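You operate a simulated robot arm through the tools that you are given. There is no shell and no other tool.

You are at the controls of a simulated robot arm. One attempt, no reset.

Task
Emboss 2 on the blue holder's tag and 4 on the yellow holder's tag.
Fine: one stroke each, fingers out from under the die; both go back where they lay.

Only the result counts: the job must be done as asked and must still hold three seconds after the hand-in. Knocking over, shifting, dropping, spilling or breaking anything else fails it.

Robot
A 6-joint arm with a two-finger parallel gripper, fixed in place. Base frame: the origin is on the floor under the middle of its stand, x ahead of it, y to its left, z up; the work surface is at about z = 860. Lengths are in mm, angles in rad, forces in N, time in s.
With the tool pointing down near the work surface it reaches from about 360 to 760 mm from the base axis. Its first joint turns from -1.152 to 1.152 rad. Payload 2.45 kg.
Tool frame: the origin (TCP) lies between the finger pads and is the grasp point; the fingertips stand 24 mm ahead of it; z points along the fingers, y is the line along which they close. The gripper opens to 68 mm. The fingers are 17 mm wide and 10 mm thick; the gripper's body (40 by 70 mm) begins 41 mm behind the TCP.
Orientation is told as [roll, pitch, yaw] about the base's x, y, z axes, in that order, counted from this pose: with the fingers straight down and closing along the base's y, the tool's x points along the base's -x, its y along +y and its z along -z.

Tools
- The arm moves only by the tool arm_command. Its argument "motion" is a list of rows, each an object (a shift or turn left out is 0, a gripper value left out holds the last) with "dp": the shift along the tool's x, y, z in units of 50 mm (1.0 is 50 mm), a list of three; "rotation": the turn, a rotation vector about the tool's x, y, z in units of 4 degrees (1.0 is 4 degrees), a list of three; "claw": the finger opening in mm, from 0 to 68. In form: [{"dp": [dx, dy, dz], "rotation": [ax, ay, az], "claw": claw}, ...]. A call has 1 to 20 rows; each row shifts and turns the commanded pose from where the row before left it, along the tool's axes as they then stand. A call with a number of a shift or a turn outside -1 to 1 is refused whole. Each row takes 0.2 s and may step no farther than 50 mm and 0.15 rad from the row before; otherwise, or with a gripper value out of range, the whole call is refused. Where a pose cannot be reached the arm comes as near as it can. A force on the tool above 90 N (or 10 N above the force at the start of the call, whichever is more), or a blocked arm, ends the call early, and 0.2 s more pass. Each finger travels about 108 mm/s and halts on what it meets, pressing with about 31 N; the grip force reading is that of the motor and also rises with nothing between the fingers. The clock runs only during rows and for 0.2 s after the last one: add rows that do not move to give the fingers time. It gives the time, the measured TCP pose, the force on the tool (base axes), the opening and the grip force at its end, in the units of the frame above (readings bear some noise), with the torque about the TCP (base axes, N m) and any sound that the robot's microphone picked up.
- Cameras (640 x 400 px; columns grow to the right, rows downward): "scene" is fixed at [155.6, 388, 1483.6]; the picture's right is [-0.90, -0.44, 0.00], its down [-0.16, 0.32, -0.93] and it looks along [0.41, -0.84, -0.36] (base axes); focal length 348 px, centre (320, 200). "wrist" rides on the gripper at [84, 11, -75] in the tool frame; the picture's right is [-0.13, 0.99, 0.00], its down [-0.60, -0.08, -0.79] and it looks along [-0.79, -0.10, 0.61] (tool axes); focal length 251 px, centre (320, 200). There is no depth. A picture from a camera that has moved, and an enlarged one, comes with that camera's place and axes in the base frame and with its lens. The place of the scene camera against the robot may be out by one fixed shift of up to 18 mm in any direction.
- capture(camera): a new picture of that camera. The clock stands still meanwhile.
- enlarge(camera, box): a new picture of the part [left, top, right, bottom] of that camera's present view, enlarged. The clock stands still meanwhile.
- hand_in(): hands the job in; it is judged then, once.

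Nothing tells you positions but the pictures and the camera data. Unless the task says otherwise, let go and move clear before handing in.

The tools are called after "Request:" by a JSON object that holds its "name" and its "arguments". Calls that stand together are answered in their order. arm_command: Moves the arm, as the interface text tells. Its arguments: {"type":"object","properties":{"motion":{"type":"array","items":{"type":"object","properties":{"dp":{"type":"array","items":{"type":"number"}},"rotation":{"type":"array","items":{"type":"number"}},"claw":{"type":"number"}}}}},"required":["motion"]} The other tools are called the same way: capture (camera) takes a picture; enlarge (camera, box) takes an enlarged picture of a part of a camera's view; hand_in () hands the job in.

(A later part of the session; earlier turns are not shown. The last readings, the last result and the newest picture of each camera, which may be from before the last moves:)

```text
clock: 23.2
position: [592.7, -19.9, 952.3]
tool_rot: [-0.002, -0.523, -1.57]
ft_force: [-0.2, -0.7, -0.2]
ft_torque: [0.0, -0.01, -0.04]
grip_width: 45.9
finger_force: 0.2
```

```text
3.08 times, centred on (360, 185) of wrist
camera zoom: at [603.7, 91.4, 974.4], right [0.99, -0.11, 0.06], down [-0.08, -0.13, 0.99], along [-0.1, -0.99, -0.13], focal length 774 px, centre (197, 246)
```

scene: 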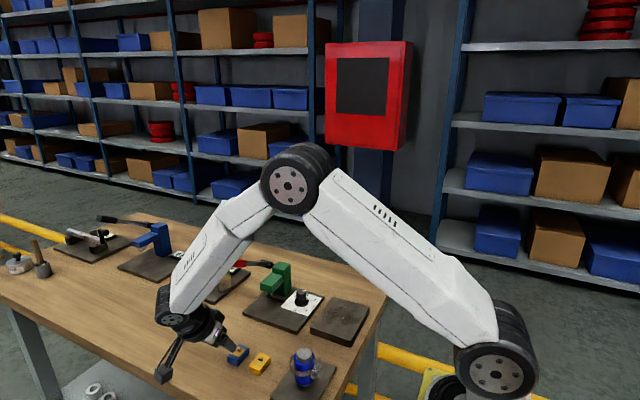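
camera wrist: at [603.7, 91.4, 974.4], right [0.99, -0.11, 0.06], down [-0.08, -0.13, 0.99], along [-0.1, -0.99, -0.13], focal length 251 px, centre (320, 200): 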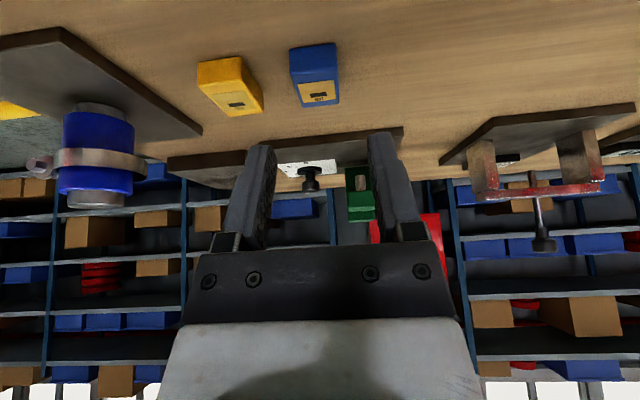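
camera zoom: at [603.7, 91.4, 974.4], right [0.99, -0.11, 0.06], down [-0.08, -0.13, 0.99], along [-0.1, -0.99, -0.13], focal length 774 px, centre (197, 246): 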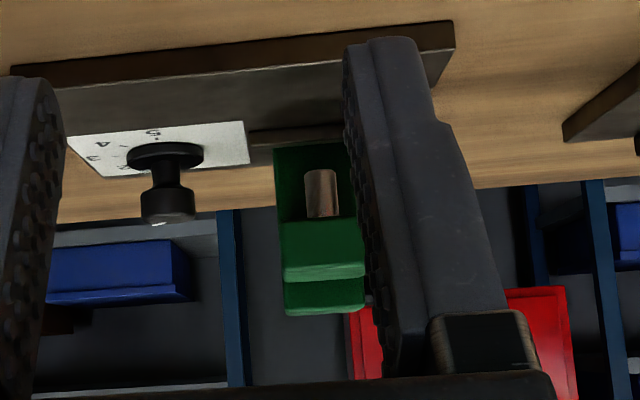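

With the tool vertical or at 30°, the wrist housing would pass too close to the lever grip. A 45° lean with the tool flipped (yaw +90°, camera on top) clears both the lever and the bench, so I'll rotate about the tool axis to get there.

Request:
{"name": "arm_command", "arguments": {"motion": [{"rotation": [0, 0, -1], "dp": [0, 0, -0.2]}, {"rotation": [0, 0, -1], "dp": [0, 0, -0.2]}, {"rotation": [0, 0, -1], "dp": [0, 0, -0.2]}, {"rotation": [0, 0, -1], "dp": [0, 0, -0.2]}, {"rotation": [0, 0, -1], "dp": [0, 0, -0.2]}, {"rotation": [0, 0, -1]}, {"rotation": [0, 0, -1]}, {"rotation": [0, 0, -1]}, {"rotation": [0, 0, -1]}, {"rotation": [0, 0, -1]}, {"rotation": [0, 0, -1]}, {"rotation": [0, 0, -1]}, {"rotation": [0, 0, -1]}, {"rotation": [0, 0, -1]}, {"rotation": [0, 0, -1]}, {"rotation": [0, 0, -1]}, {"rotation": [0, 0, -1]}, {"rotation": [0, 0, -1]}, {"rotation": [0, 0, -1]}, {"rotation": [0, 0, -1]}]}}

Request:
{"name": "arm_command", "arguments": {"motion": [{"rotation": [0, 0, -1]}, {"rotation": [0, 0, -1]}, {"rotation": [0, 0, -1]}, {"rotation": [0, 0, -1]}, {"rotation": [0, 0, -1]}, {"rotation": [0, 0, -1]}, {"rotation": [0, 0, -1]}, {"rotation": [0, 0, -1]}, {"rotation": [0, 0, -1]}, {"rotation": [0, 0, -1]}, {"rotation": [0, 0, -1]}, {"rotation": [0, 0, -1]}, {"rotation": [0, 0, -1]}, {"rotation": [0, 0, -1]}, {"rotation": [0, 0, -1]}, {"rotation": [0, 0, -1]}, {"rotation": [0, 0, -1]}, {"rotation": [0, 0, -1]}, {"rotation": [0, 0, -1]}, {"rotation": [0, 0, -1]}]}}

Request:
{"name": "arm_command", "arguments": {"motion": [{"rotation": [0, 0, -1]}, {"rotation": [0, 0, -1]}, {"rotation": [0, 0, -1]}, {"rotation": [0, 0, -1]}, {"rotation": [0, 0, -1]}, {}, {}]}}

Request:
{"name": "capture", "arguments": {"camera": "scene"}}

Request:
{"name": "capture", "arguments": {"camera": "wrist"}}

```text
clock: 27.4
position: [590.6, 8.1, 997.1]
tool_rot: [-0.518, -0.087, -0.149]
ft_force: [0.0, 0.8, 0.2]
ft_torque: [0.0, -0.01, 0.0]
grip_width: 45.8
finger_force: 0.1
```

```text
clock: 31.6
position: [590.0, 5.7, 998.1]
tool_rot: [-0.193, 0.49, 1.174]
ft_force: [-0.4, -0.3, 0.8]
ft_torque: [0.02, -0.02, -0.03]
grip_width: 45.9
finger_force: 0.0
```

```text
clock: 33.2
position: [590.6, 6.0, 997.7]
tool_rot: [0.0, 0.523, 1.573]
ft_force: [0.3, 0.0, 0.4]
ft_torque: [0.02, 0.01, -0.03]
grip_width: 46.0
finger_force: 0.0
```

```text
taken
```

scene: 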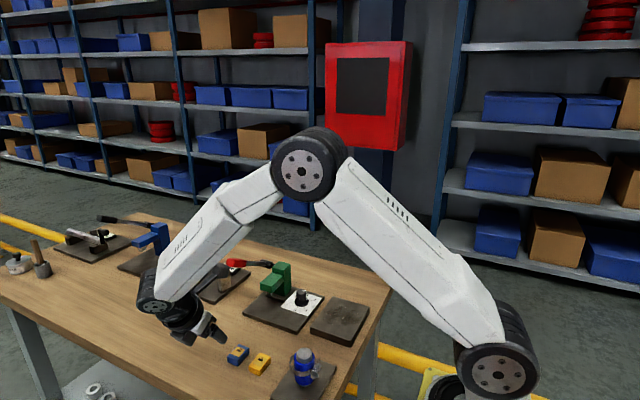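

```text
taken
camera wrist: at [579.2, -28.5, 1103.9], right [-0.99, 0.11, -0.06], down [0.08, 0.92, 0.38], along [0.1, 0.38, -0.92], focal length 251 px, centre (320, 200)
```

wrist: 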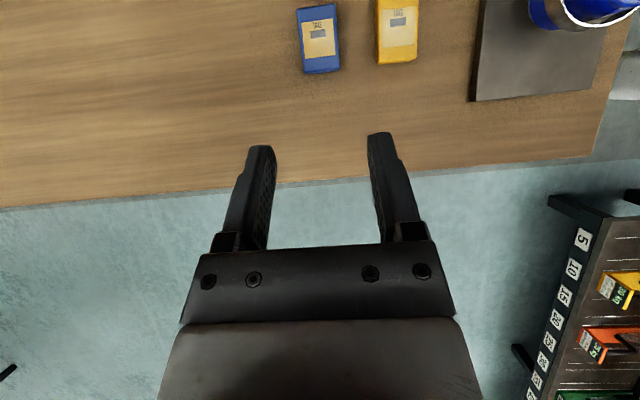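

The flip worked. I'll add another 15° of lean and move to a stand-off in front of the blue holder.

Request:
{"name": "arm_command", "arguments": {"motion": [{"rotation": [0, 1, 0]}, {"rotation": [0, 1, 0]}, {"rotation": [0, 1, 0]}, {"rotation": [0, 0.75, 0]}, {"dp": [-0.418, 0, 0.582]}, {"dp": [-0.418, 0, 0.582]}, {}, {}]}}

Request:
{"name": "capture", "arguments": {"camera": "wrist"}}

Request:
{"name": "enlarge", "arguments": {"camera": "scene", "box": [120, 240, 300, 390]}}

```text
clock: 35.0
position: [590.7, -4.5, 927.9]
tool_rot: [0.001, 0.786, 1.572]
ft_force: [0.2, 1.2, 0.0]
ft_torque: [-0.01, -0.01, 0.01]
grip_width: 46.2
finger_force: 0.0
```

```text
taken
camera wrist: at [580.7, -10.5, 1039.4], right [-0.99, 0.09, -0.09], down [0.08, 0.99, 0.13], along [0.1, 0.12, -0.99], focal length 251 px, centre (320, 200)
```

wrist: 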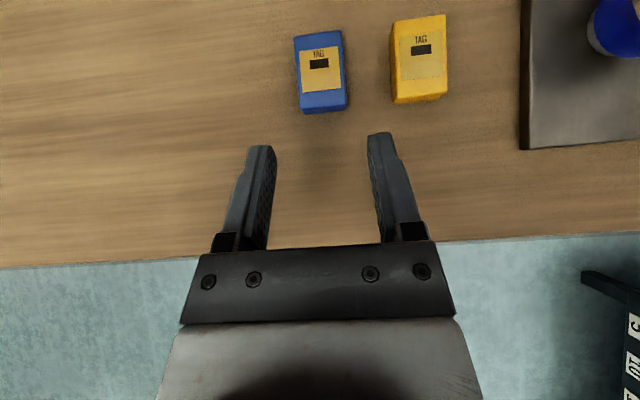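

```text
2.67 times, centred on (210, 315) of scene
camera zoom: at [155.6, 388.0, 1483.6], right [-0.9, -0.44, 0.0], down [-0.16, 0.32, -0.93], along [0.41, -0.84, -0.36], focal length 927 px, centre (613, -107)
```

zoom: 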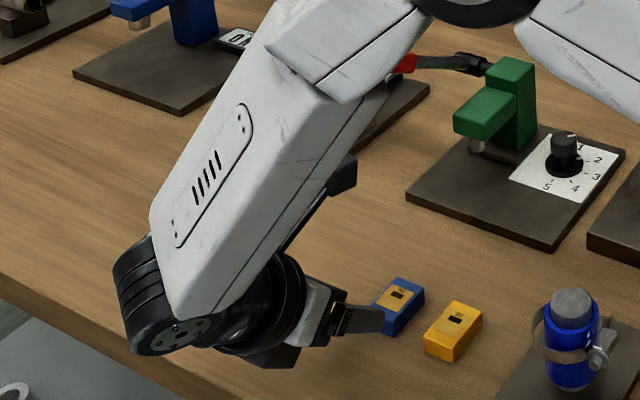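

Request:
{"name": "enlarge", "arguments": {"camera": "wrist", "box": [230, 0, 470, 160]}}

```text
2.50 times, centred on (350, 80) of wrist
camera zoom: at [580.7, -10.5, 1039.4], right [-0.99, 0.09, -0.09], down [0.08, 0.99, 0.13], along [0.1, 0.12, -0.99], focal length 629 px, centre (245, 500)
```

zoom: 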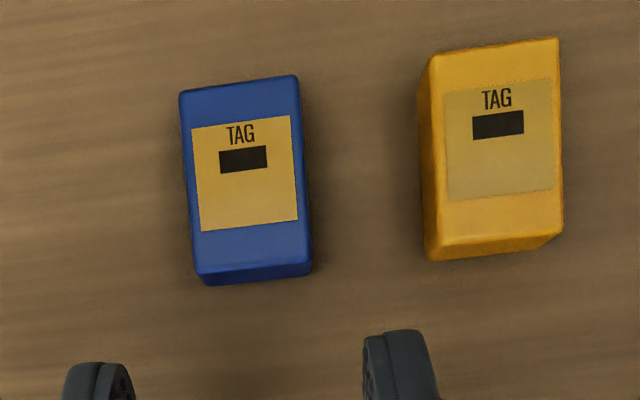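

Blue's centre is confirmed at ≈ (590.4,−68.8) and it's centred between the fingers. I'll slide in along the tool axis and close.

Request:
{"name": "arm_command", "arguments": {"motion": [{"dp": [0, 0, 0.5]}, {"dp": [0, 0, 0.5]}, {"dp": [0.014, 0, 0.2]}, {}, {}]}}

Request:
{"name": "capture", "arguments": {"camera": "wrist"}}

Request:
{"name": "enlarge", "arguments": {"camera": "scene", "box": [190, 310, 290, 390]}}

```text
clock: 36.2
position: [590.4, -46.9, 887.4]
tool_rot: [0.002, 0.785, 1.573]
ft_force: [-0.6, 0.0, 0.7]
ft_torque: [0.0, 0.04, 0.01]
grip_width: 45.9
finger_force: 0.0
```

```text
taken
camera wrist: at [580.1, -53.5, 998.9], right [-0.99, 0.09, -0.09], down [0.08, 0.99, 0.13], along [0.1, 0.12, -0.99], focal length 251 px, centre (320, 200)
```

wrist: 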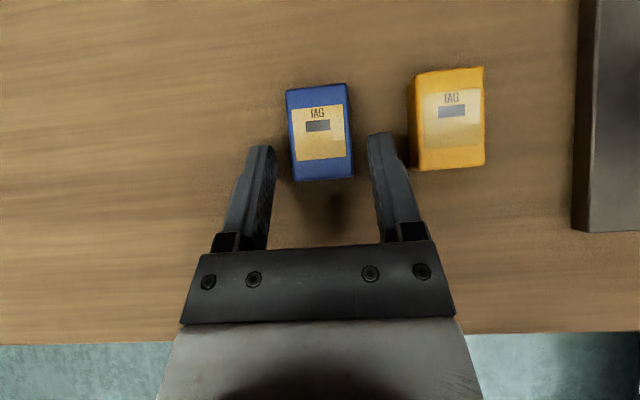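

```text
5.00 times, centred on (240, 350) of scene
camera zoom: at [155.6, 388.0, 1483.6], right [-0.9, -0.44, 0.0], down [-0.16, 0.32, -0.93], along [0.41, -0.84, -0.36], focal length 1738 px, centre (720, -550)
```

zoom: 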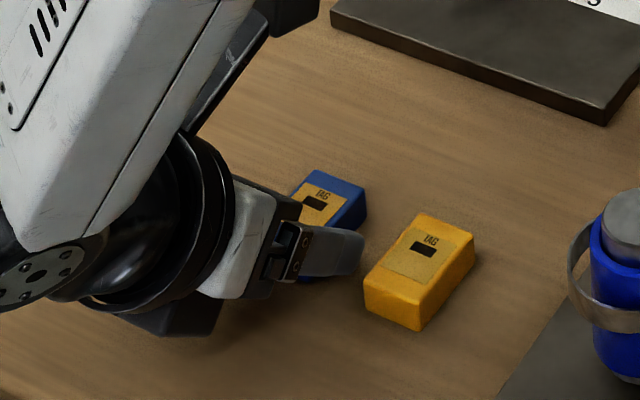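

The fingers straddle the holder's rear half with clearance to yellow. I'll go a touch lower/forward, then close.

Request:
{"name": "arm_command", "arguments": {"motion": [{"dp": [0.007, 0, 0.05]}, {}, {"claw": 24}, {}, {}]}}

Request:
{"name": "capture", "arguments": {"camera": "wrist"}}

```text
clock: 37.4
position: [591.2, -49.3, 885.0]
tool_rot: [0.002, 0.785, 1.572]
ft_force: [-0.1, -1.3, 1.2]
ft_torque: [-0.05, -0.01, -0.01]
grip_width: 29.5
finger_force: 30.8
```

```text
taken
camera wrist: at [580.3, -55.2, 996.7], right [-0.99, 0.09, -0.09], down [0.08, 0.99, 0.13], along [0.1, 0.12, -0.99], focal length 251 px, centre (320, 200)
```

wrist: 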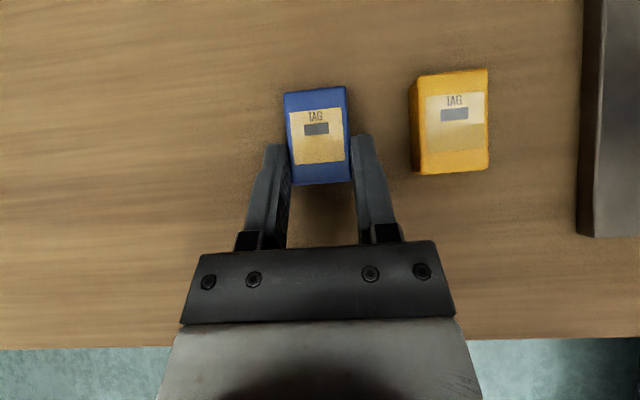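

Gripped at 29.5 mm. I'll read the pose again to average out noise so I can return it exactly here.

Request:
{"name": "arm_command", "arguments": {"motion": [{}]}}

Request:
{"name": "arm_command", "arguments": {"motion": [{}]}}

Request:
{"name": "enlarge", "arguments": {"camera": "wrist", "box": [240, 60, 400, 200]}}

```text
clock: 37.8
position: [590.0, -49.3, 885.2]
tool_rot: [0.001, 0.787, 1.572]
ft_force: [0.1, -0.6, 1.6]
ft_torque: [-0.1, -0.04, 0.04]
grip_width: 29.3
finger_force: 31.4
```

```text
clock: 38.2
position: [591.7, -48.8, 884.5]
tool_rot: [0.002, 0.786, 1.572]
ft_force: [-1.3, -0.5, 1.3]
ft_torque: [-0.08, -0.03, 0.0]
grip_width: 29.2
finger_force: 31.0
```

```text
2.86 times, centred on (320, 130) of wrist
camera zoom: at [580.3, -55.2, 996.6], right [-0.99, 0.09, -0.09], down [0.08, 0.99, 0.13], along [0.1, 0.12, -0.99], focal length 718 px, centre (320, 400)
```

zoom: 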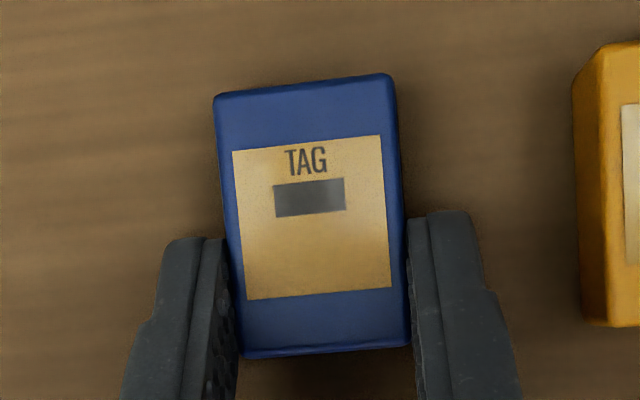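

Grasp pose recorded: TCP ≈ (591.2,−48.9,884.5). I'll lift straight up, carry it over in front of the press at x = 624.5, and look.

Request:
{"name": "arm_command", "arguments": {"motion": [{"dp": [0.2, 0, -0.2]}, {"dp": [0.65, 0, -0.65]}, {}, {"dp": [0.566, -0.223, 0.566]}, {"dp": [0.566, -0.223, 0.566]}, {"dp": [0.566, -0.223, 0.566]}, {}, {}]}}

Request:
{"name": "capture", "arguments": {"camera": "wrist"}}

Request:
{"name": "enlarge", "arguments": {"camera": "scene", "box": [150, 220, 350, 380]}}

```text
clock: 40.0
position: [626.4, -169.1, 943.9]
tool_rot: [0.003, 0.787, 1.574]
ft_force: [-0.8, -0.4, -0.3]
ft_torque: [-0.02, 0.0, -0.02]
grip_width: 24.0
finger_force: 0.0
```

```text
taken
camera wrist: at [615.8, -174.8, 1056.0], right [-0.99, 0.09, -0.09], down [0.08, 0.99, 0.13], along [0.1, 0.12, -0.99], focal length 251 px, centre (320, 200)
```

wrist: 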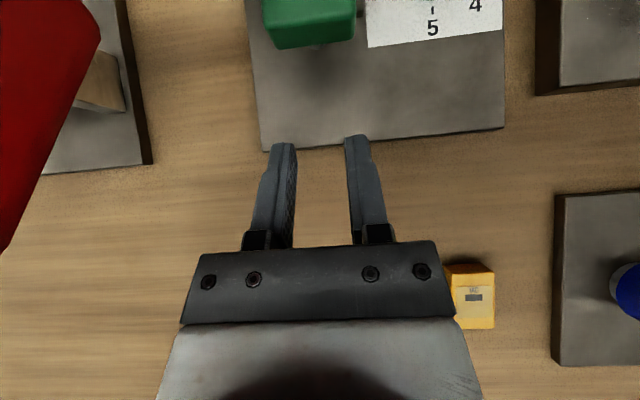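

```text
2.50 times, centred on (250, 300) of scene
camera zoom: at [155.6, 388.0, 1483.6], right [-0.9, -0.44, 0.0], down [-0.16, 0.32, -0.93], along [0.41, -0.84, -0.36], focal length 869 px, centre (495, -50)
```

zoom: 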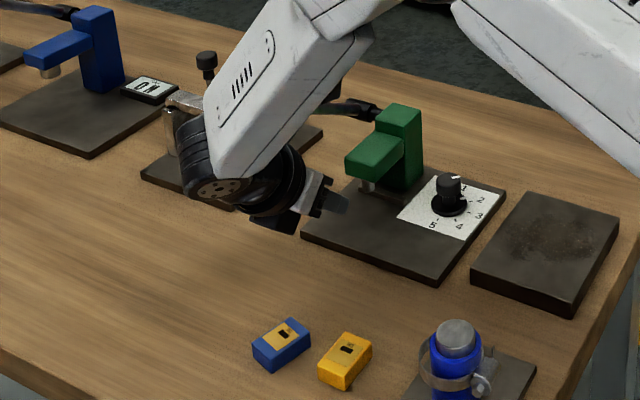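

The holder slipped out of the fingers and stayed on the bench. I'll check whether it moved from where it lay.

Request:
{"name": "enlarge", "arguments": {"camera": "scene", "box": [220, 335, 285, 385]}}

Request:
{"name": "enlarge", "arguments": {"camera": "scene", "box": [205, 275, 305, 335]}}

```text
8.00 times, centred on (252, 360) of scene
camera zoom: at [155.6, 388.0, 1483.6], right [-0.9, -0.44, 0.0], down [-0.16, 0.32, -0.93], along [0.41, -0.84, -0.36], focal length 2780 px, centre (860, -1080)
```

zoom: 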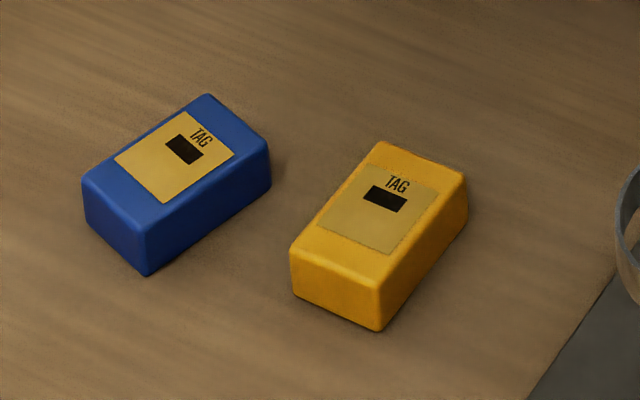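

```text
6.40 times, centred on (255, 305) of scene
camera zoom: at [155.6, 388.0, 1483.6], right [-0.9, -0.44, 0.0], down [-0.16, 0.32, -0.93], along [0.41, -0.84, -0.36], focal length 2224 px, centre (736, -472)
```

zoom: 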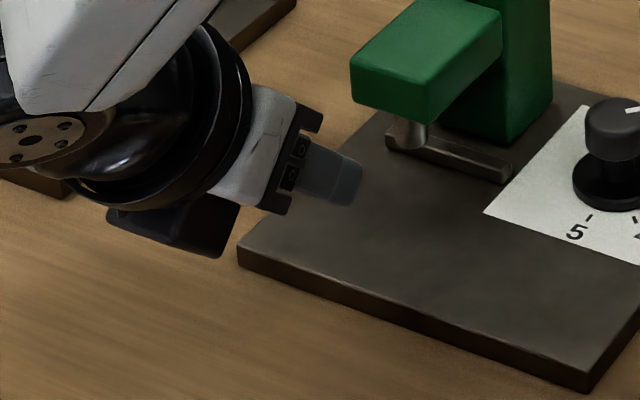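

Blue is now shifted about 13 mm and turned roughly 15–20°; it still lies flat, and I know its original pose: centre ≈ (590.7,−69), square to the axes. The grasp was too far from its centre of mass. I'll move back, open and re-measure it, then use a deeper, flatter grasp and lift slowly.

Request:
{"name": "arm_command", "arguments": {"motion": [{"dp": [-0.59, 0.16, -0.7], "claw": 50}, {"dp": [-0.59, 0.16, -0.7]}, {"dp": [-0.59, 0.16, -0.7]}, {"dp": [-0.59, 0.16, -0.7]}, {"rotation": [0, 1, 0]}, {"rotation": [0, 1, 0]}, {"rotation": [0, 1, 0]}, {"rotation": [0, 0.75, 0]}, {}, {}]}}

Request:
{"name": "capture", "arguments": {"camera": "wrist"}}

Request:
{"name": "capture", "arguments": {"camera": "scene"}}

Request:
{"name": "enlarge", "arguments": {"camera": "scene", "box": [130, 260, 290, 390]}}

```text
clock: 42.2
position: [593.2, 12.5, 958.8]
tool_rot: [0.001, 1.049, 1.572]
ft_force: [0.7, -0.3, 0.6]
ft_torque: [0.02, 0.01, -0.03]
grip_width: 49.9
finger_force: 0.2
```

```text
taken
camera wrist: at [581.8, 35.8, 1068.5], right [-0.99, 0.06, -0.11], down [0.08, 0.99, -0.13], along [0.1, -0.14, -0.99], focal length 251 px, centre (320, 200)
```

wrist: 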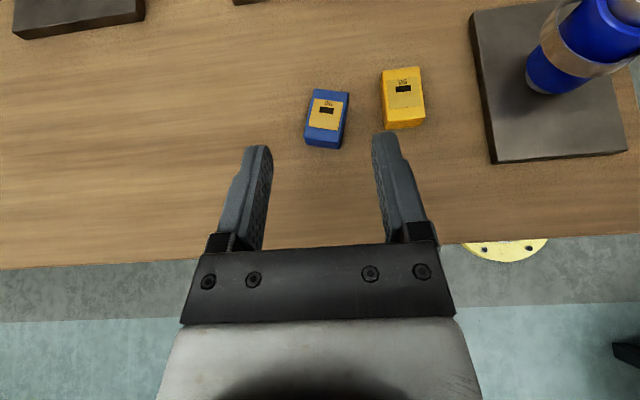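

```text
taken
```

scene: 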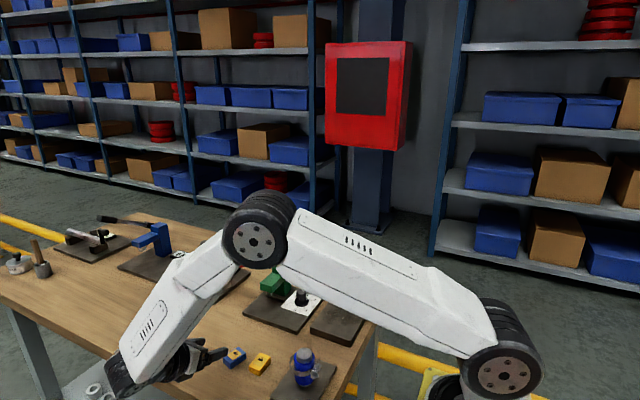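

```text
3.08 times, centred on (210, 325) of scene
camera zoom: at [155.6, 388.0, 1483.6], right [-0.9, -0.44, 0.0], down [-0.16, 0.32, -0.93], along [0.41, -0.84, -0.36], focal length 1069 px, centre (658, -185)
```

zoom: 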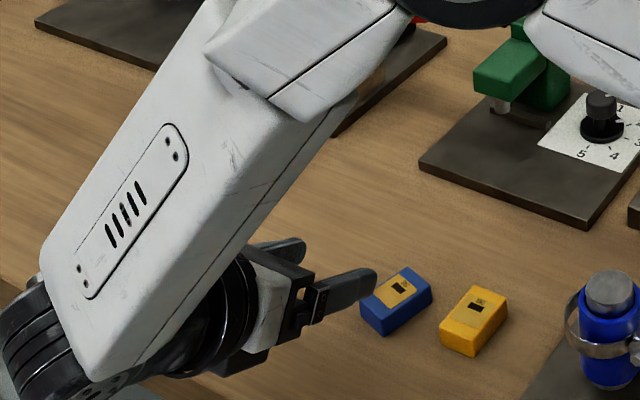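

Request:
{"name": "enlarge", "arguments": {"camera": "wrist", "box": [285, 55, 445, 155]}}

```text
4.00 times, centred on (365, 105) of wrist
camera zoom: at [581.8, 35.8, 1068.5], right [-0.99, 0.06, -0.11], down [0.08, 0.99, -0.13], along [0.1, -0.14, -0.99], focal length 1006 px, centre (140, 580)
```

zoom: 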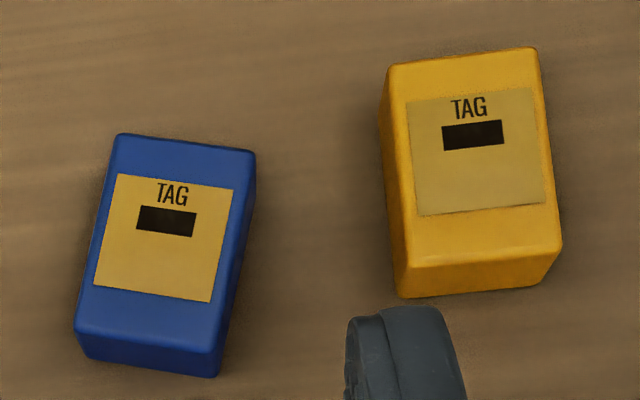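

Blue now lies at ≈ (592.2,−58), turned −15.7° about z. I'll yaw the tool to match it and move to a stand-off behind it.

Request:
{"name": "arm_command", "arguments": {"motion": [{"rotation": [-0.85, 0, 0.49], "claw": 44}, {"rotation": [-0.85, 0, 0.49]}, {"rotation": [-0.85, 0, 0.49]}, {"rotation": [-0.85, 0, 0.49]}, {"dp": [-0.367, -0.185, 0.411]}, {"dp": [-0.367, -0.185, 0.411]}, {}, {}]}}

Request:
{"name": "capture", "arguments": {"camera": "wrist"}}

Request:
{"name": "enlarge", "arguments": {"camera": "scene", "box": [130, 290, 290, 390]}}

```text
clock: 44.0
position: [604.8, -6.7, 904.9]
tool_rot: [0.002, 1.047, 1.297]
ft_force: [-0.2, 0.5, 1.1]
ft_torque: [-0.01, -0.02, 0.0]
grip_width: 44.1
finger_force: 0.1
```

```text
taken
camera wrist: at [600.1, 18.0, 1013.7], right [-0.94, 0.33, -0.11], down [0.34, 0.93, -0.13], along [0.06, -0.16, -0.99], focal length 251 px, centre (320, 200)
```

wrist: 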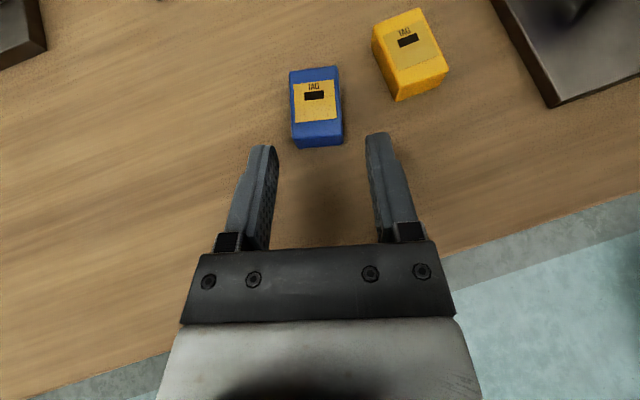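

```text
4.00 times, centred on (210, 340) of scene
camera zoom: at [155.6, 388.0, 1483.6], right [-0.9, -0.44, 0.0], down [-0.16, 0.32, -0.93], along [0.41, -0.84, -0.36], focal length 1390 px, centre (760, -360)
```

zoom: 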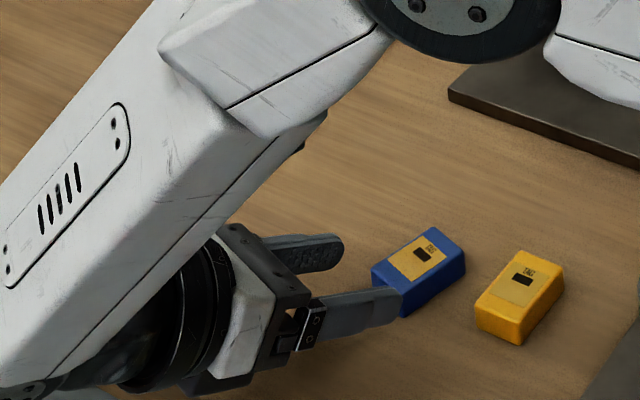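

Well aligned and centred. I'll slide in so the pads straddle the holder's centre, then check before closing.

Request:
{"name": "arm_command", "arguments": {"motion": [{"dp": [0.019, -0.013, 0.332]}, {"dp": [0.019, -0.013, 0.332]}, {"dp": [0.019, -0.013, 0.332]}, {}, {}]}}

Request:
{"name": "capture", "arguments": {"camera": "wrist"}}

Request:
{"name": "enlarge", "arguments": {"camera": "scene", "box": [180, 310, 290, 390]}}

```text
clock: 45.2
position: [594.5, -52.1, 883.7]
tool_rot: [0.001, 1.048, 1.298]
ft_force: [0.7, -0.1, 0.2]
ft_torque: [-0.03, -0.01, -0.01]
grip_width: 44.0
finger_force: 0.0
```

```text
taken
camera wrist: at [590.6, -26.9, 993.3], right [-0.94, 0.33, -0.11], down [0.34, 0.93, -0.13], along [0.06, -0.16, -0.99], focal length 251 px, centre (320, 200)
```

wrist: 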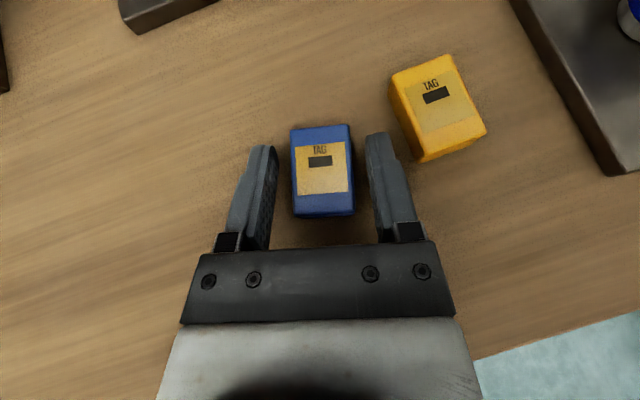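

```text
5.00 times, centred on (235, 350) of scene
camera zoom: at [155.6, 388.0, 1483.6], right [-0.9, -0.44, 0.0], down [-0.16, 0.32, -0.93], along [0.41, -0.84, -0.36], focal length 1738 px, centre (745, -550)
```

zoom: 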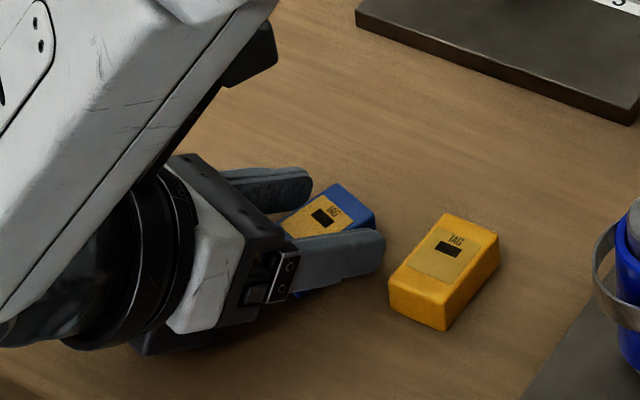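

Fingers straddle the middle of the holder now. I'll lower 1.5 mm, close, and do a slow 4 mm test lift.

Request:
{"name": "arm_command", "arguments": {"motion": [{"dp": [-0.026, 0, 0.015]}, {}, {"claw": 22}, {}, {}, {}]}}

Request:
{"name": "arm_command", "arguments": {"motion": [{"dp": [0.035, 0, -0.02]}, {"dp": [0.035, 0, -0.02]}, {}, {}]}}

Request:
{"name": "capture", "arguments": {"camera": "wrist"}}

Request:
{"name": "enlarge", "arguments": {"camera": "scene", "box": [180, 310, 290, 390]}}

```text
clock: 46.6
position: [594.9, -53.0, 883.5]
tool_rot: [0.002, 1.047, 1.298]
ft_force: [0.6, -0.6, 0.6]
ft_torque: [0.0, -0.04, 0.0]
grip_width: 29.0
finger_force: 30.9
```

```text
clock: 47.6
position: [594.5, -52.5, 886.5]
tool_rot: [0.0, 1.048, 1.3]
ft_force: [-0.8, -0.2, -0.5]
ft_torque: [0.0, 0.0, 0.0]
grip_width: 29.2
finger_force: 30.9
```

```text
taken
camera wrist: at [590.5, -27.4, 995.9], right [-0.94, 0.33, -0.11], down [0.34, 0.93, -0.13], along [0.06, -0.16, -0.99], focal length 251 px, centre (320, 200)
```

wrist: 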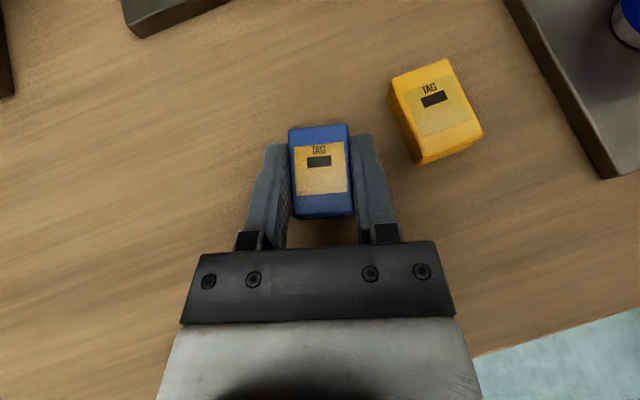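

```text
5.00 times, centred on (235, 350) of scene
camera zoom: at [155.6, 388.0, 1483.6], right [-0.9, -0.44, 0.0], down [-0.16, 0.32, -0.93], along [0.41, -0.84, -0.36], focal length 1738 px, centre (745, -550)
```

zoom: 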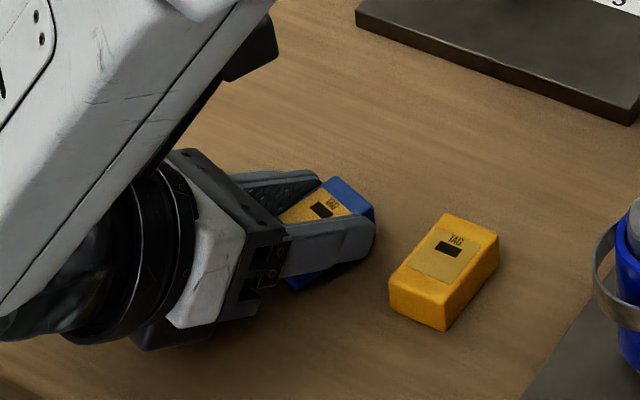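

Held so far (29.2 mm, 31 N). I'll continue lifting gently and check again.

Request:
{"name": "arm_command", "arguments": {"motion": [{"dp": [0.07, 0, -0.04]}, {"dp": [0.1, 0, -0.058]}, {"dp": [0.1, 0, -0.058]}, {"dp": [0.1, 0, -0.058]}, {"dp": [0.1, 0, -0.058]}, {}, {}]}}

Request:
{"name": "capture", "arguments": {"camera": "wrist"}}

Request:
{"name": "enlarge", "arguments": {"camera": "scene", "box": [180, 300, 290, 380]}}

```text
clock: 49.2
position: [595.0, -54.0, 913.6]
tool_rot: [0.001, 1.046, 1.298]
ft_force: [-0.6, -0.1, -0.1]
ft_torque: [0.01, 0.0, -0.02]
grip_width: 29.1
finger_force: 31.0
```

```text
taken
camera wrist: at [590.3, -27.9, 1023.6], right [-0.94, 0.33, -0.11], down [0.34, 0.93, -0.13], along [0.06, -0.16, -0.99], focal length 251 px, centre (320, 200)
```

wrist: 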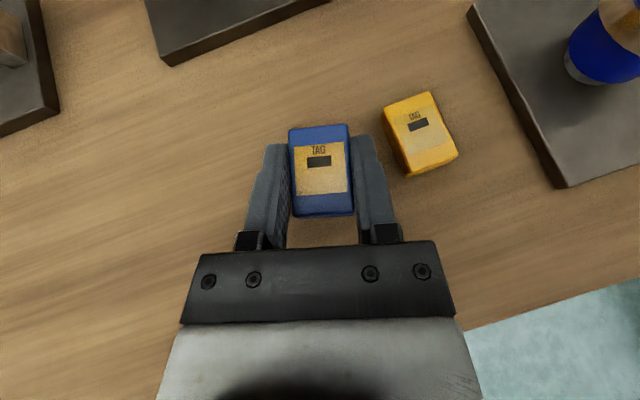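

```text
5.00 times, centred on (235, 340) of scene
camera zoom: at [155.6, 388.0, 1483.6], right [-0.9, -0.44, 0.0], down [-0.16, 0.32, -0.93], along [0.41, -0.84, -0.36], focal length 1738 px, centre (745, -500)
```

zoom: 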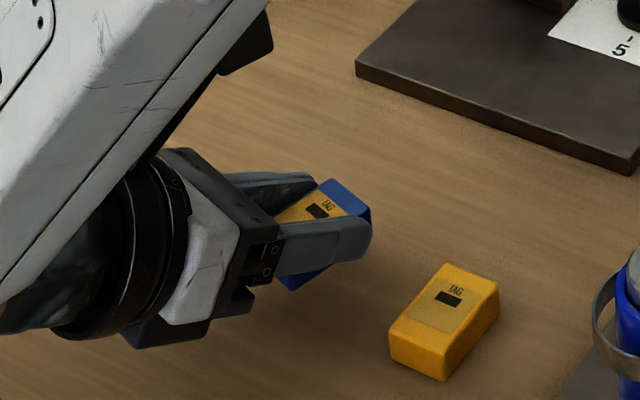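

Blue is held level. I'll raise a bit more, turn it square again and carry it slowly to just in front of the press head.

Request:
{"name": "arm_command", "arguments": {"motion": [{"dp": [0.173, 0, -0.1]}, {"dp": [0.173, 0, -0.1]}, {"rotation": [0.85, 0, -0.49]}, {"rotation": [0.85, 0, -0.49]}, {"rotation": [0.85, 0, -0.49]}, {"rotation": [0.85, 0, -0.49]}, {}, {"dp": [0.228, -0.098, 0.395]}, {"dp": [0.228, -0.098, 0.395]}, {"dp": [0.228, -0.098, 0.395]}, {"dp": [0.228, -0.098, 0.395]}, {"dp": [0.228, -0.098, 0.395]}, {"dp": [0.228, -0.098, 0.395]}, {}, {}]}}

Request:
{"name": "capture", "arguments": {"camera": "wrist"}}

Request:
{"name": "enlarge", "arguments": {"camera": "scene", "box": [170, 230, 330, 350]}}

```text
clock: 52.4
position: [624.4, -188.5, 932.1]
tool_rot: [0.001, 1.047, 1.573]
ft_force: [-0.3, 0.3, -0.6]
ft_torque: [0.02, 0.0, -0.03]
grip_width: 29.3
finger_force: 31.0
```

```text
taken
camera wrist: at [613.8, -165.8, 1041.5], right [-0.99, 0.06, -0.11], down [0.08, 0.99, -0.13], along [0.1, -0.13, -0.99], focal length 251 px, centre (320, 200)
```

wrist: 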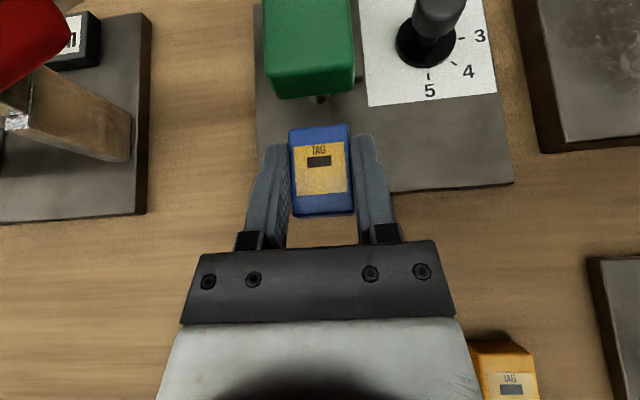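

```text
3.33 times, centred on (250, 290) of scene
camera zoom: at [155.6, 388.0, 1483.6], right [-0.9, -0.44, 0.0], down [-0.16, 0.32, -0.93], along [0.41, -0.84, -0.36], focal length 1158 px, centre (553, -100)
```

zoom: 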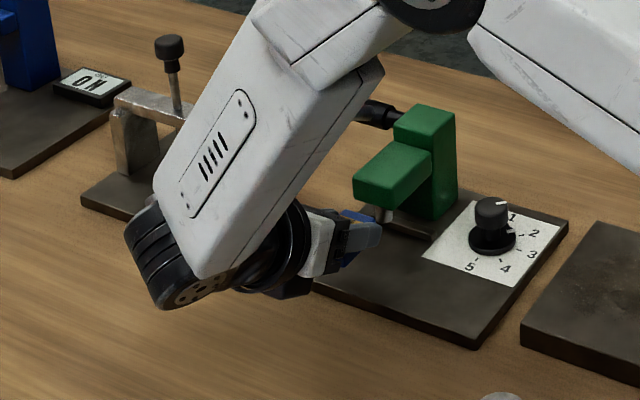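

The holder is held square in front of the head, and I can see the die. I'll zoom in to align x precisely.

Request:
{"name": "enlarge", "arguments": {"camera": "wrist", "box": [240, 0, 400, 130]}}

Request:
{"name": "enlarge", "arguments": {"camera": "wrist", "box": [260, 90, 380, 230]}}

```text
3.08 times, centred on (320, 65) of wrist
camera zoom: at [613.8, -165.8, 1041.5], right [-0.99, 0.06, -0.11], down [0.08, 0.99, -0.13], along [0.1, -0.13, -0.99], focal length 774 px, centre (320, 615)
```

zoom: 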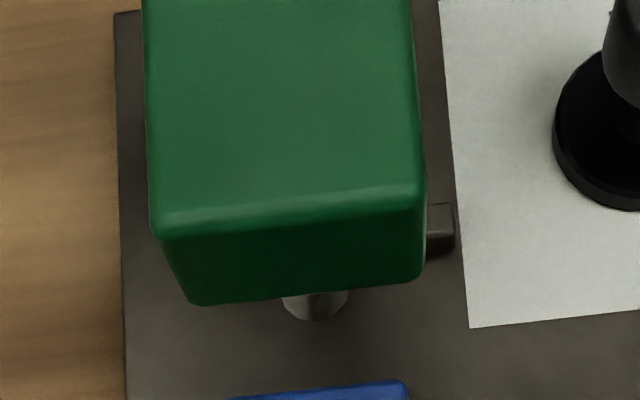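

```text
2.86 times, centred on (320, 160) of wrist
camera zoom: at [613.8, -165.8, 1041.5], right [-0.99, 0.06, -0.11], down [0.08, 0.99, -0.13], along [0.1, -0.13, -0.99], focal length 718 px, centre (320, 314)
```

zoom: 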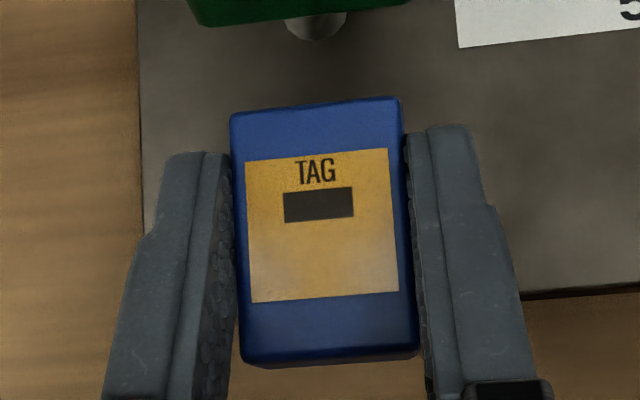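

Die at ≈ (625.0,−247.3), fence at y ≈ −272…−276, and the holder is centred at x ≈ 624.5, all lined up. I'll lower it toward the plate in small steps, watching the force.

Request:
{"name": "arm_command", "arguments": {"motion": [{"dp": [-0.208, 0, 0.12]}, {"dp": [-0.208, 0, 0.12]}, {"dp": [-0.208, 0, 0.12]}, {}, {}]}}

Request:
{"name": "arm_command", "arguments": {"motion": [{"dp": [-0.0173, 0, 0.01]}, {}]}}

Request:
{"name": "arm_command", "arguments": {"motion": [{"dp": [-0.0173, 0, 0.01]}, {}]}}

Request:
{"name": "capture", "arguments": {"camera": "wrist"}}

Request:
{"name": "enlarge", "arguments": {"camera": "scene", "box": [230, 250, 310, 320]}}

```text
clock: 53.6
position: [624.6, -190.4, 896.4]
tool_rot: [0.002, 1.048, 1.572]
ft_force: [0.9, 0.5, -0.3]
ft_torque: [0.0, -0.04, -0.01]
grip_width: 29.2
finger_force: 31.3
```

```text
clock: 54.2
position: [624.5, -190.7, 895.3]
tool_rot: [0.0, 1.047, 1.573]
ft_force: [-0.4, 0.1, -1.2]
ft_torque: [-0.01, -0.02, -0.01]
grip_width: 29.4
finger_force: 30.6
```

```text
clock: 54.8
position: [625.2, -191.7, 895.3]
tool_rot: [0.002, 1.046, 1.572]
ft_force: [0.3, 0.0, -0.4]
ft_torque: [-0.02, 0.01, 0.0]
grip_width: 29.3
finger_force: 31.2
```

```text
taken
camera wrist: at [614.7, -167.3, 1004.6], right [-0.99, 0.06, -0.11], down [0.08, 0.99, -0.13], along [0.1, -0.13, -0.99], focal length 251 px, centre (320, 200)
```

wrist: 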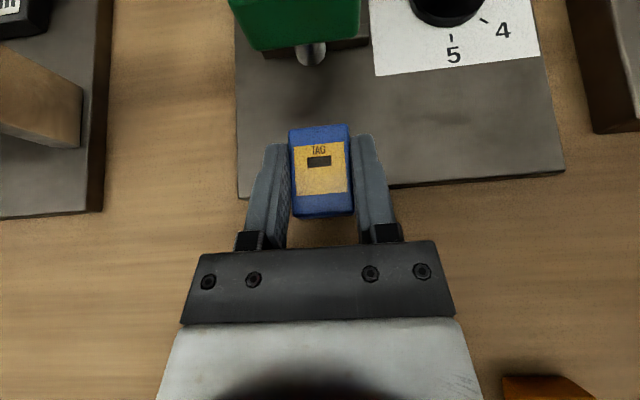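

```text
5.71 times, centred on (270, 285) of scene
camera zoom: at [155.6, 388.0, 1483.6], right [-0.9, -0.44, 0.0], down [-0.16, 0.32, -0.93], along [0.41, -0.84, -0.36], focal length 1986 px, centre (606, -286)
```

zoom: 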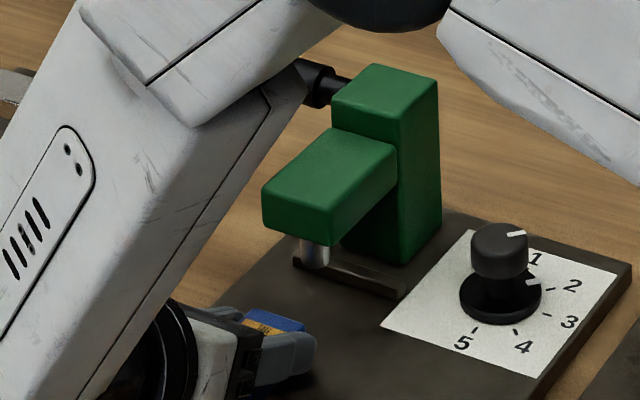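

Request:
{"name": "arm_command", "arguments": {"motion": [{"dp": [-0.0173, 0, 0.01]}, {}]}}

Request:
{"name": "arm_command", "arguments": {"motion": [{"dp": [-0.0173, 0, 0.01]}, {}]}}

Request:
{"name": "arm_command", "arguments": {"motion": [{"dp": [-0.0173, 0, 0.01]}, {}]}}

Request:
{"name": "capture", "arguments": {"camera": "wrist"}}

```text
clock: 55.4
position: [624.9, -190.1, 895.1]
tool_rot: [0.004, 1.049, 1.57]
ft_force: [-0.7, -0.7, 0.3]
ft_torque: [0.0, -0.01, 0.0]
grip_width: 29.4
finger_force: 30.9
```

```text
clock: 56.0
position: [624.8, -190.8, 893.2]
tool_rot: [0.0, 1.048, 1.569]
ft_force: [-0.8, 0.4, 9.9]
ft_torque: [-0.12, 0.04, 0.01]
grip_width: 29.0
finger_force: 30.7
```

```text
clock: 56.6
position: [625.3, -190.4, 893.2]
tool_rot: [-0.007, 1.052, 1.568]
ft_force: [-3.3, 1.9, 24.3]
ft_torque: [-0.2, 0.07, -0.05]
grip_width: 29.1
finger_force: 31.0
```

```text
taken
camera wrist: at [614.4, -166.7, 1003.2], right [-0.99, 0.06, -0.11], down [0.08, 0.99, -0.13], along [0.1, -0.14, -0.98], focal length 251 px, centre (320, 200)
```

wrist: 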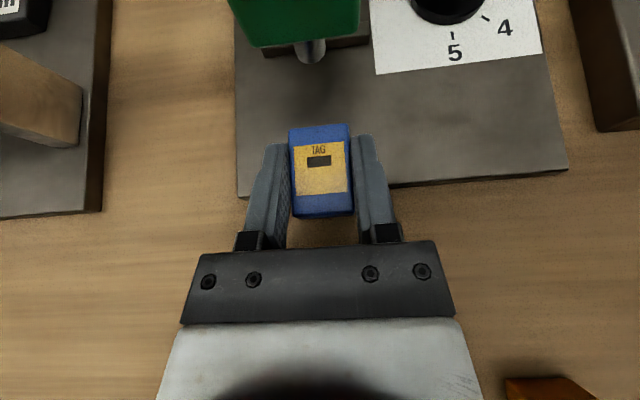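

Contact with the plate found. I'll back off ~2 mm so it just skims, and slide it 48 mm in under the head.

Request:
{"name": "arm_command", "arguments": {"motion": [{"dp": [0.0381, 0, -0.022]}, {}, {"dp": [0.12, 0, 0.2078]}, {"dp": [0.12, 0, 0.2078]}, {"dp": [0.12, 0, 0.2078]}, {"dp": [0.12, 0, 0.2078]}, {}, {}]}}

Request:
{"name": "capture", "arguments": {"camera": "wrist"}}

Request:
{"name": "enlarge", "arguments": {"camera": "scene", "box": [230, 250, 310, 320]}}

```text
clock: 58.4
position: [626.9, -239.1, 893.8]
tool_rot: [0.001, 1.047, 1.572]
ft_force: [-0.6, 0.8, 6.8]
ft_torque: [0.01, 0.01, -0.03]
grip_width: 29.3
finger_force: 31.2
```

```text
taken
camera wrist: at [615.1, -215.2, 1003.3], right [-0.99, 0.06, -0.11], down [0.08, 0.99, -0.13], along [0.1, -0.13, -0.99], focal length 251 px, centre (320, 200)
```

wrist: 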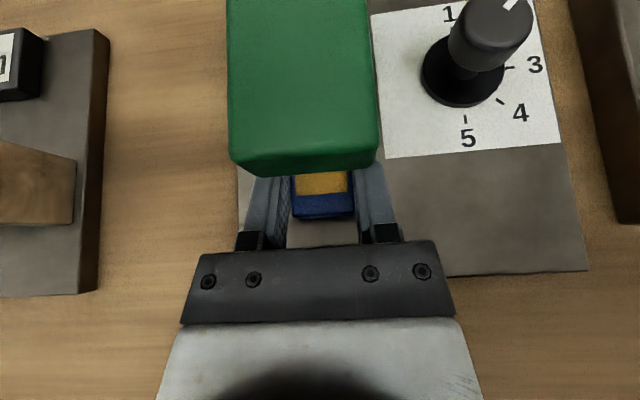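

```text
5.71 times, centred on (270, 285) of scene
camera zoom: at [155.4, 388.1, 1483.6], right [-0.9, -0.44, 0.0], down [-0.16, 0.32, -0.93], along [0.41, -0.84, -0.36], focal length 1986 px, centre (606, -286)
```

zoom: 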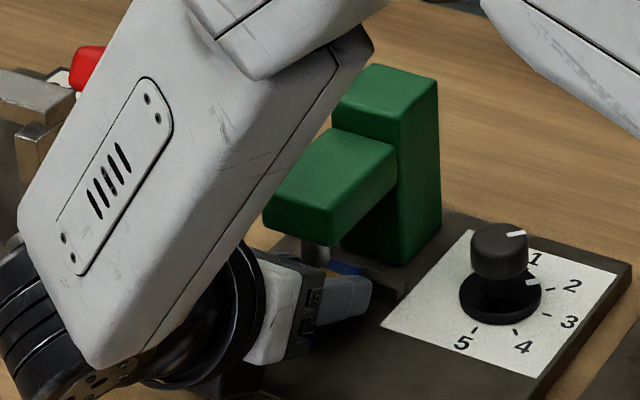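

Nearly there; I'll trim x by −1 mm, unload slightly, and advance in small steps until it meets the fence.

Request:
{"name": "arm_command", "arguments": {"motion": [{"dp": [0.0087, 0.022, -0.005]}, {"dp": [0.015, 0, 0.026]}, {"dp": [0.015, 0, 0.026]}, {"dp": [0.015, 0, 0.026]}, {}]}}

Request:
{"name": "arm_command", "arguments": {"motion": [{"dp": [0.01, 0, 0.0173]}, {}]}}

Request:
{"name": "arm_command", "arguments": {"motion": [{"dp": [0.01, 0, 0.0173]}, {}]}}

Request:
{"name": "enlarge", "arguments": {"camera": "wrist", "box": [220, 120, 420, 245]}}

```text
clock: 59.6
position: [624.8, -243.1, 894.4]
tool_rot: [0.002, 1.047, 1.573]
ft_force: [-0.6, 1.1, -0.3]
ft_torque: [0.01, -0.02, -0.02]
grip_width: 29.2
finger_force: 31.5
```

```text
clock: 60.2
position: [624.5, -242.5, 895.3]
tool_rot: [-0.001, 1.048, 1.573]
ft_force: [2.3, 9.3, -0.3]
ft_torque: [0.18, -0.05, -0.04]
grip_width: 29.3
finger_force: 31.2
```

```text
clock: 60.8
position: [624.5, -242.2, 893.3]
tool_rot: [0.003, 1.047, 1.573]
ft_force: [0.0, 22.6, 1.0]
ft_torque: [0.35, 0.03, -0.03]
grip_width: 29.4
finger_force: 30.8
```

```text
3.20 times, centred on (320, 182) of wrist
camera zoom: at [613.8, -219.6, 1004.7], right [-0.99, 0.06, -0.11], down [0.08, 0.99, -0.13], along [0.1, -0.13, -0.99], focal length 805 px, centre (320, 256)
```

zoom: 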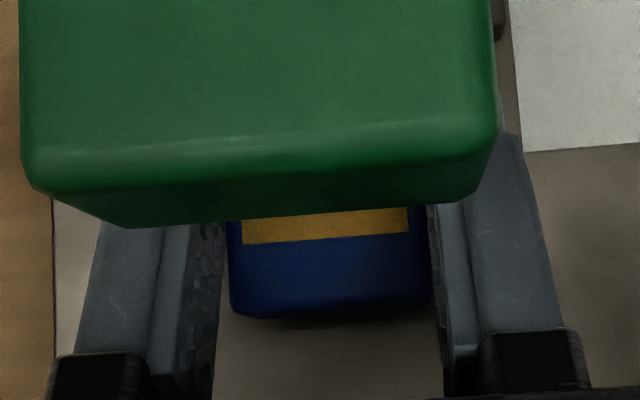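

Fence contact confirmed (22 N) with the holder seated. I'll open the fingers and retreat back along the tool axis.

Request:
{"name": "arm_command", "arguments": {"motion": [{"dp": [-0.01, 0, -0.0173]}, {}, {"claw": 44}, {}, {}, {"dp": [0, 0, -0.2]}, {"dp": [0, 0, -0.6]}, {"dp": [0, 0, -0.8]}, {}, {}]}}

Request:
{"name": "capture", "arguments": {"camera": "wrist"}}

Request:
{"name": "enlarge", "arguments": {"camera": "scene", "box": [240, 250, 320, 320]}}

```text
clock: 63.0
position: [622.1, -172.9, 932.6]
tool_rot: [0.002, 1.046, 1.573]
ft_force: [0.5, -0.3, -0.8]
ft_torque: [0.01, 0.02, -0.02]
grip_width: 44.0
finger_force: 0.2
```

```text
taken
camera wrist: at [611.4, -150.8, 1042.8], right [-0.99, 0.06, -0.11], down [0.08, 0.99, -0.13], along [0.1, -0.13, -0.99], focal length 251 px, centre (320, 200)
```

wrist: 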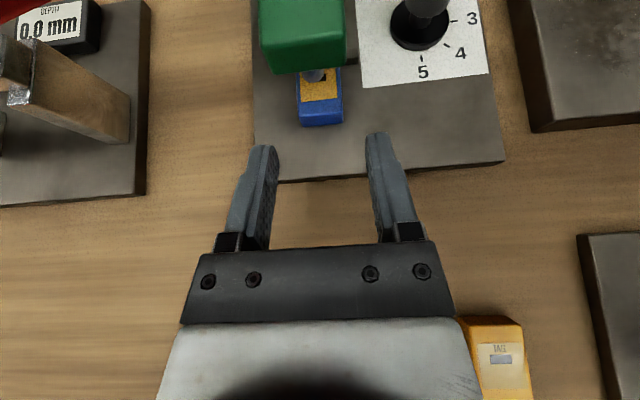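

```text
5.71 times, centred on (280, 285) of scene
camera zoom: at [155.6, 388.1, 1483.6], right [-0.9, -0.44, 0.0], down [-0.16, 0.32, -0.93], along [0.41, -0.84, -0.36], focal length 1986 px, centre (549, -286)
```

zoom: 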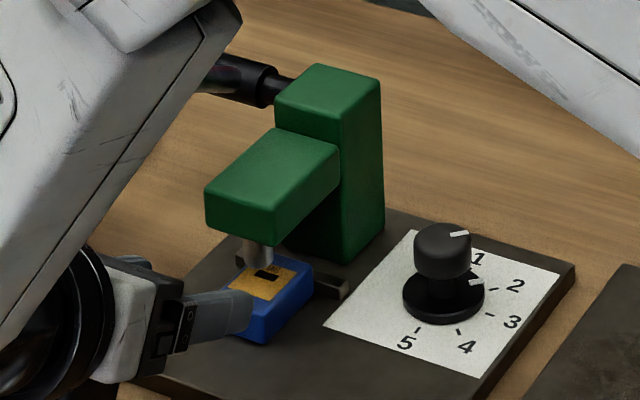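

Request:
{"name": "enlarge", "arguments": {"camera": "wrist", "box": [250, 30, 370, 140]}}

Request:
{"name": "enlarge", "arguments": {"camera": "scene", "box": [262, 272, 302, 302]}}

```text
3.64 times, centred on (310, 85) of wrist
camera zoom: at [611.4, -150.8, 1042.8], right [-0.99, 0.06, -0.11], down [0.08, 0.99, -0.13], along [0.1, -0.13, -0.99], focal length 914 px, centre (356, 618)
```

zoom: 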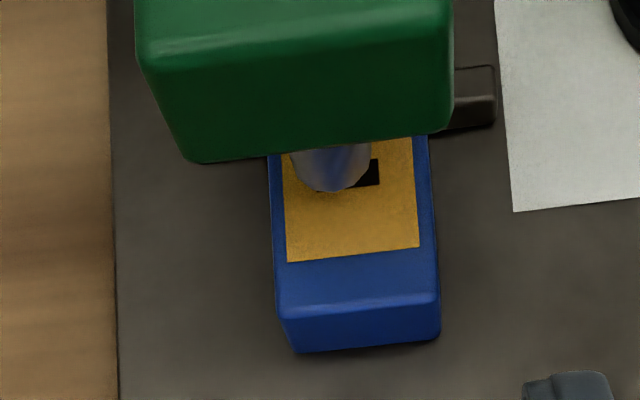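

```text
13.33 times, centred on (282, 287) of scene
camera zoom: at [155.6, 388.1, 1483.6], right [-0.9, -0.44, 0.0], down [-0.16, 0.32, -0.93], along [0.41, -0.84, -0.36], focal length 4634 px, centre (827, -960)
```

zoom: 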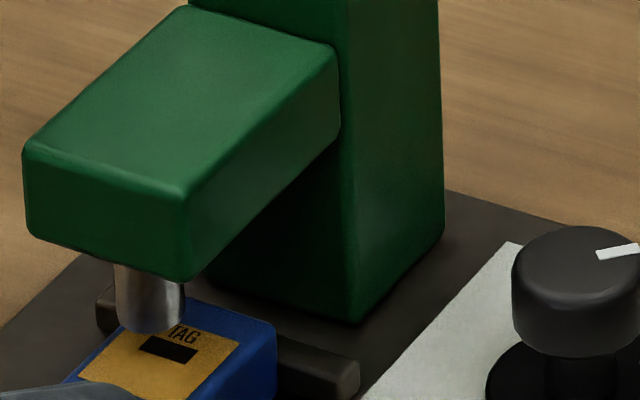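

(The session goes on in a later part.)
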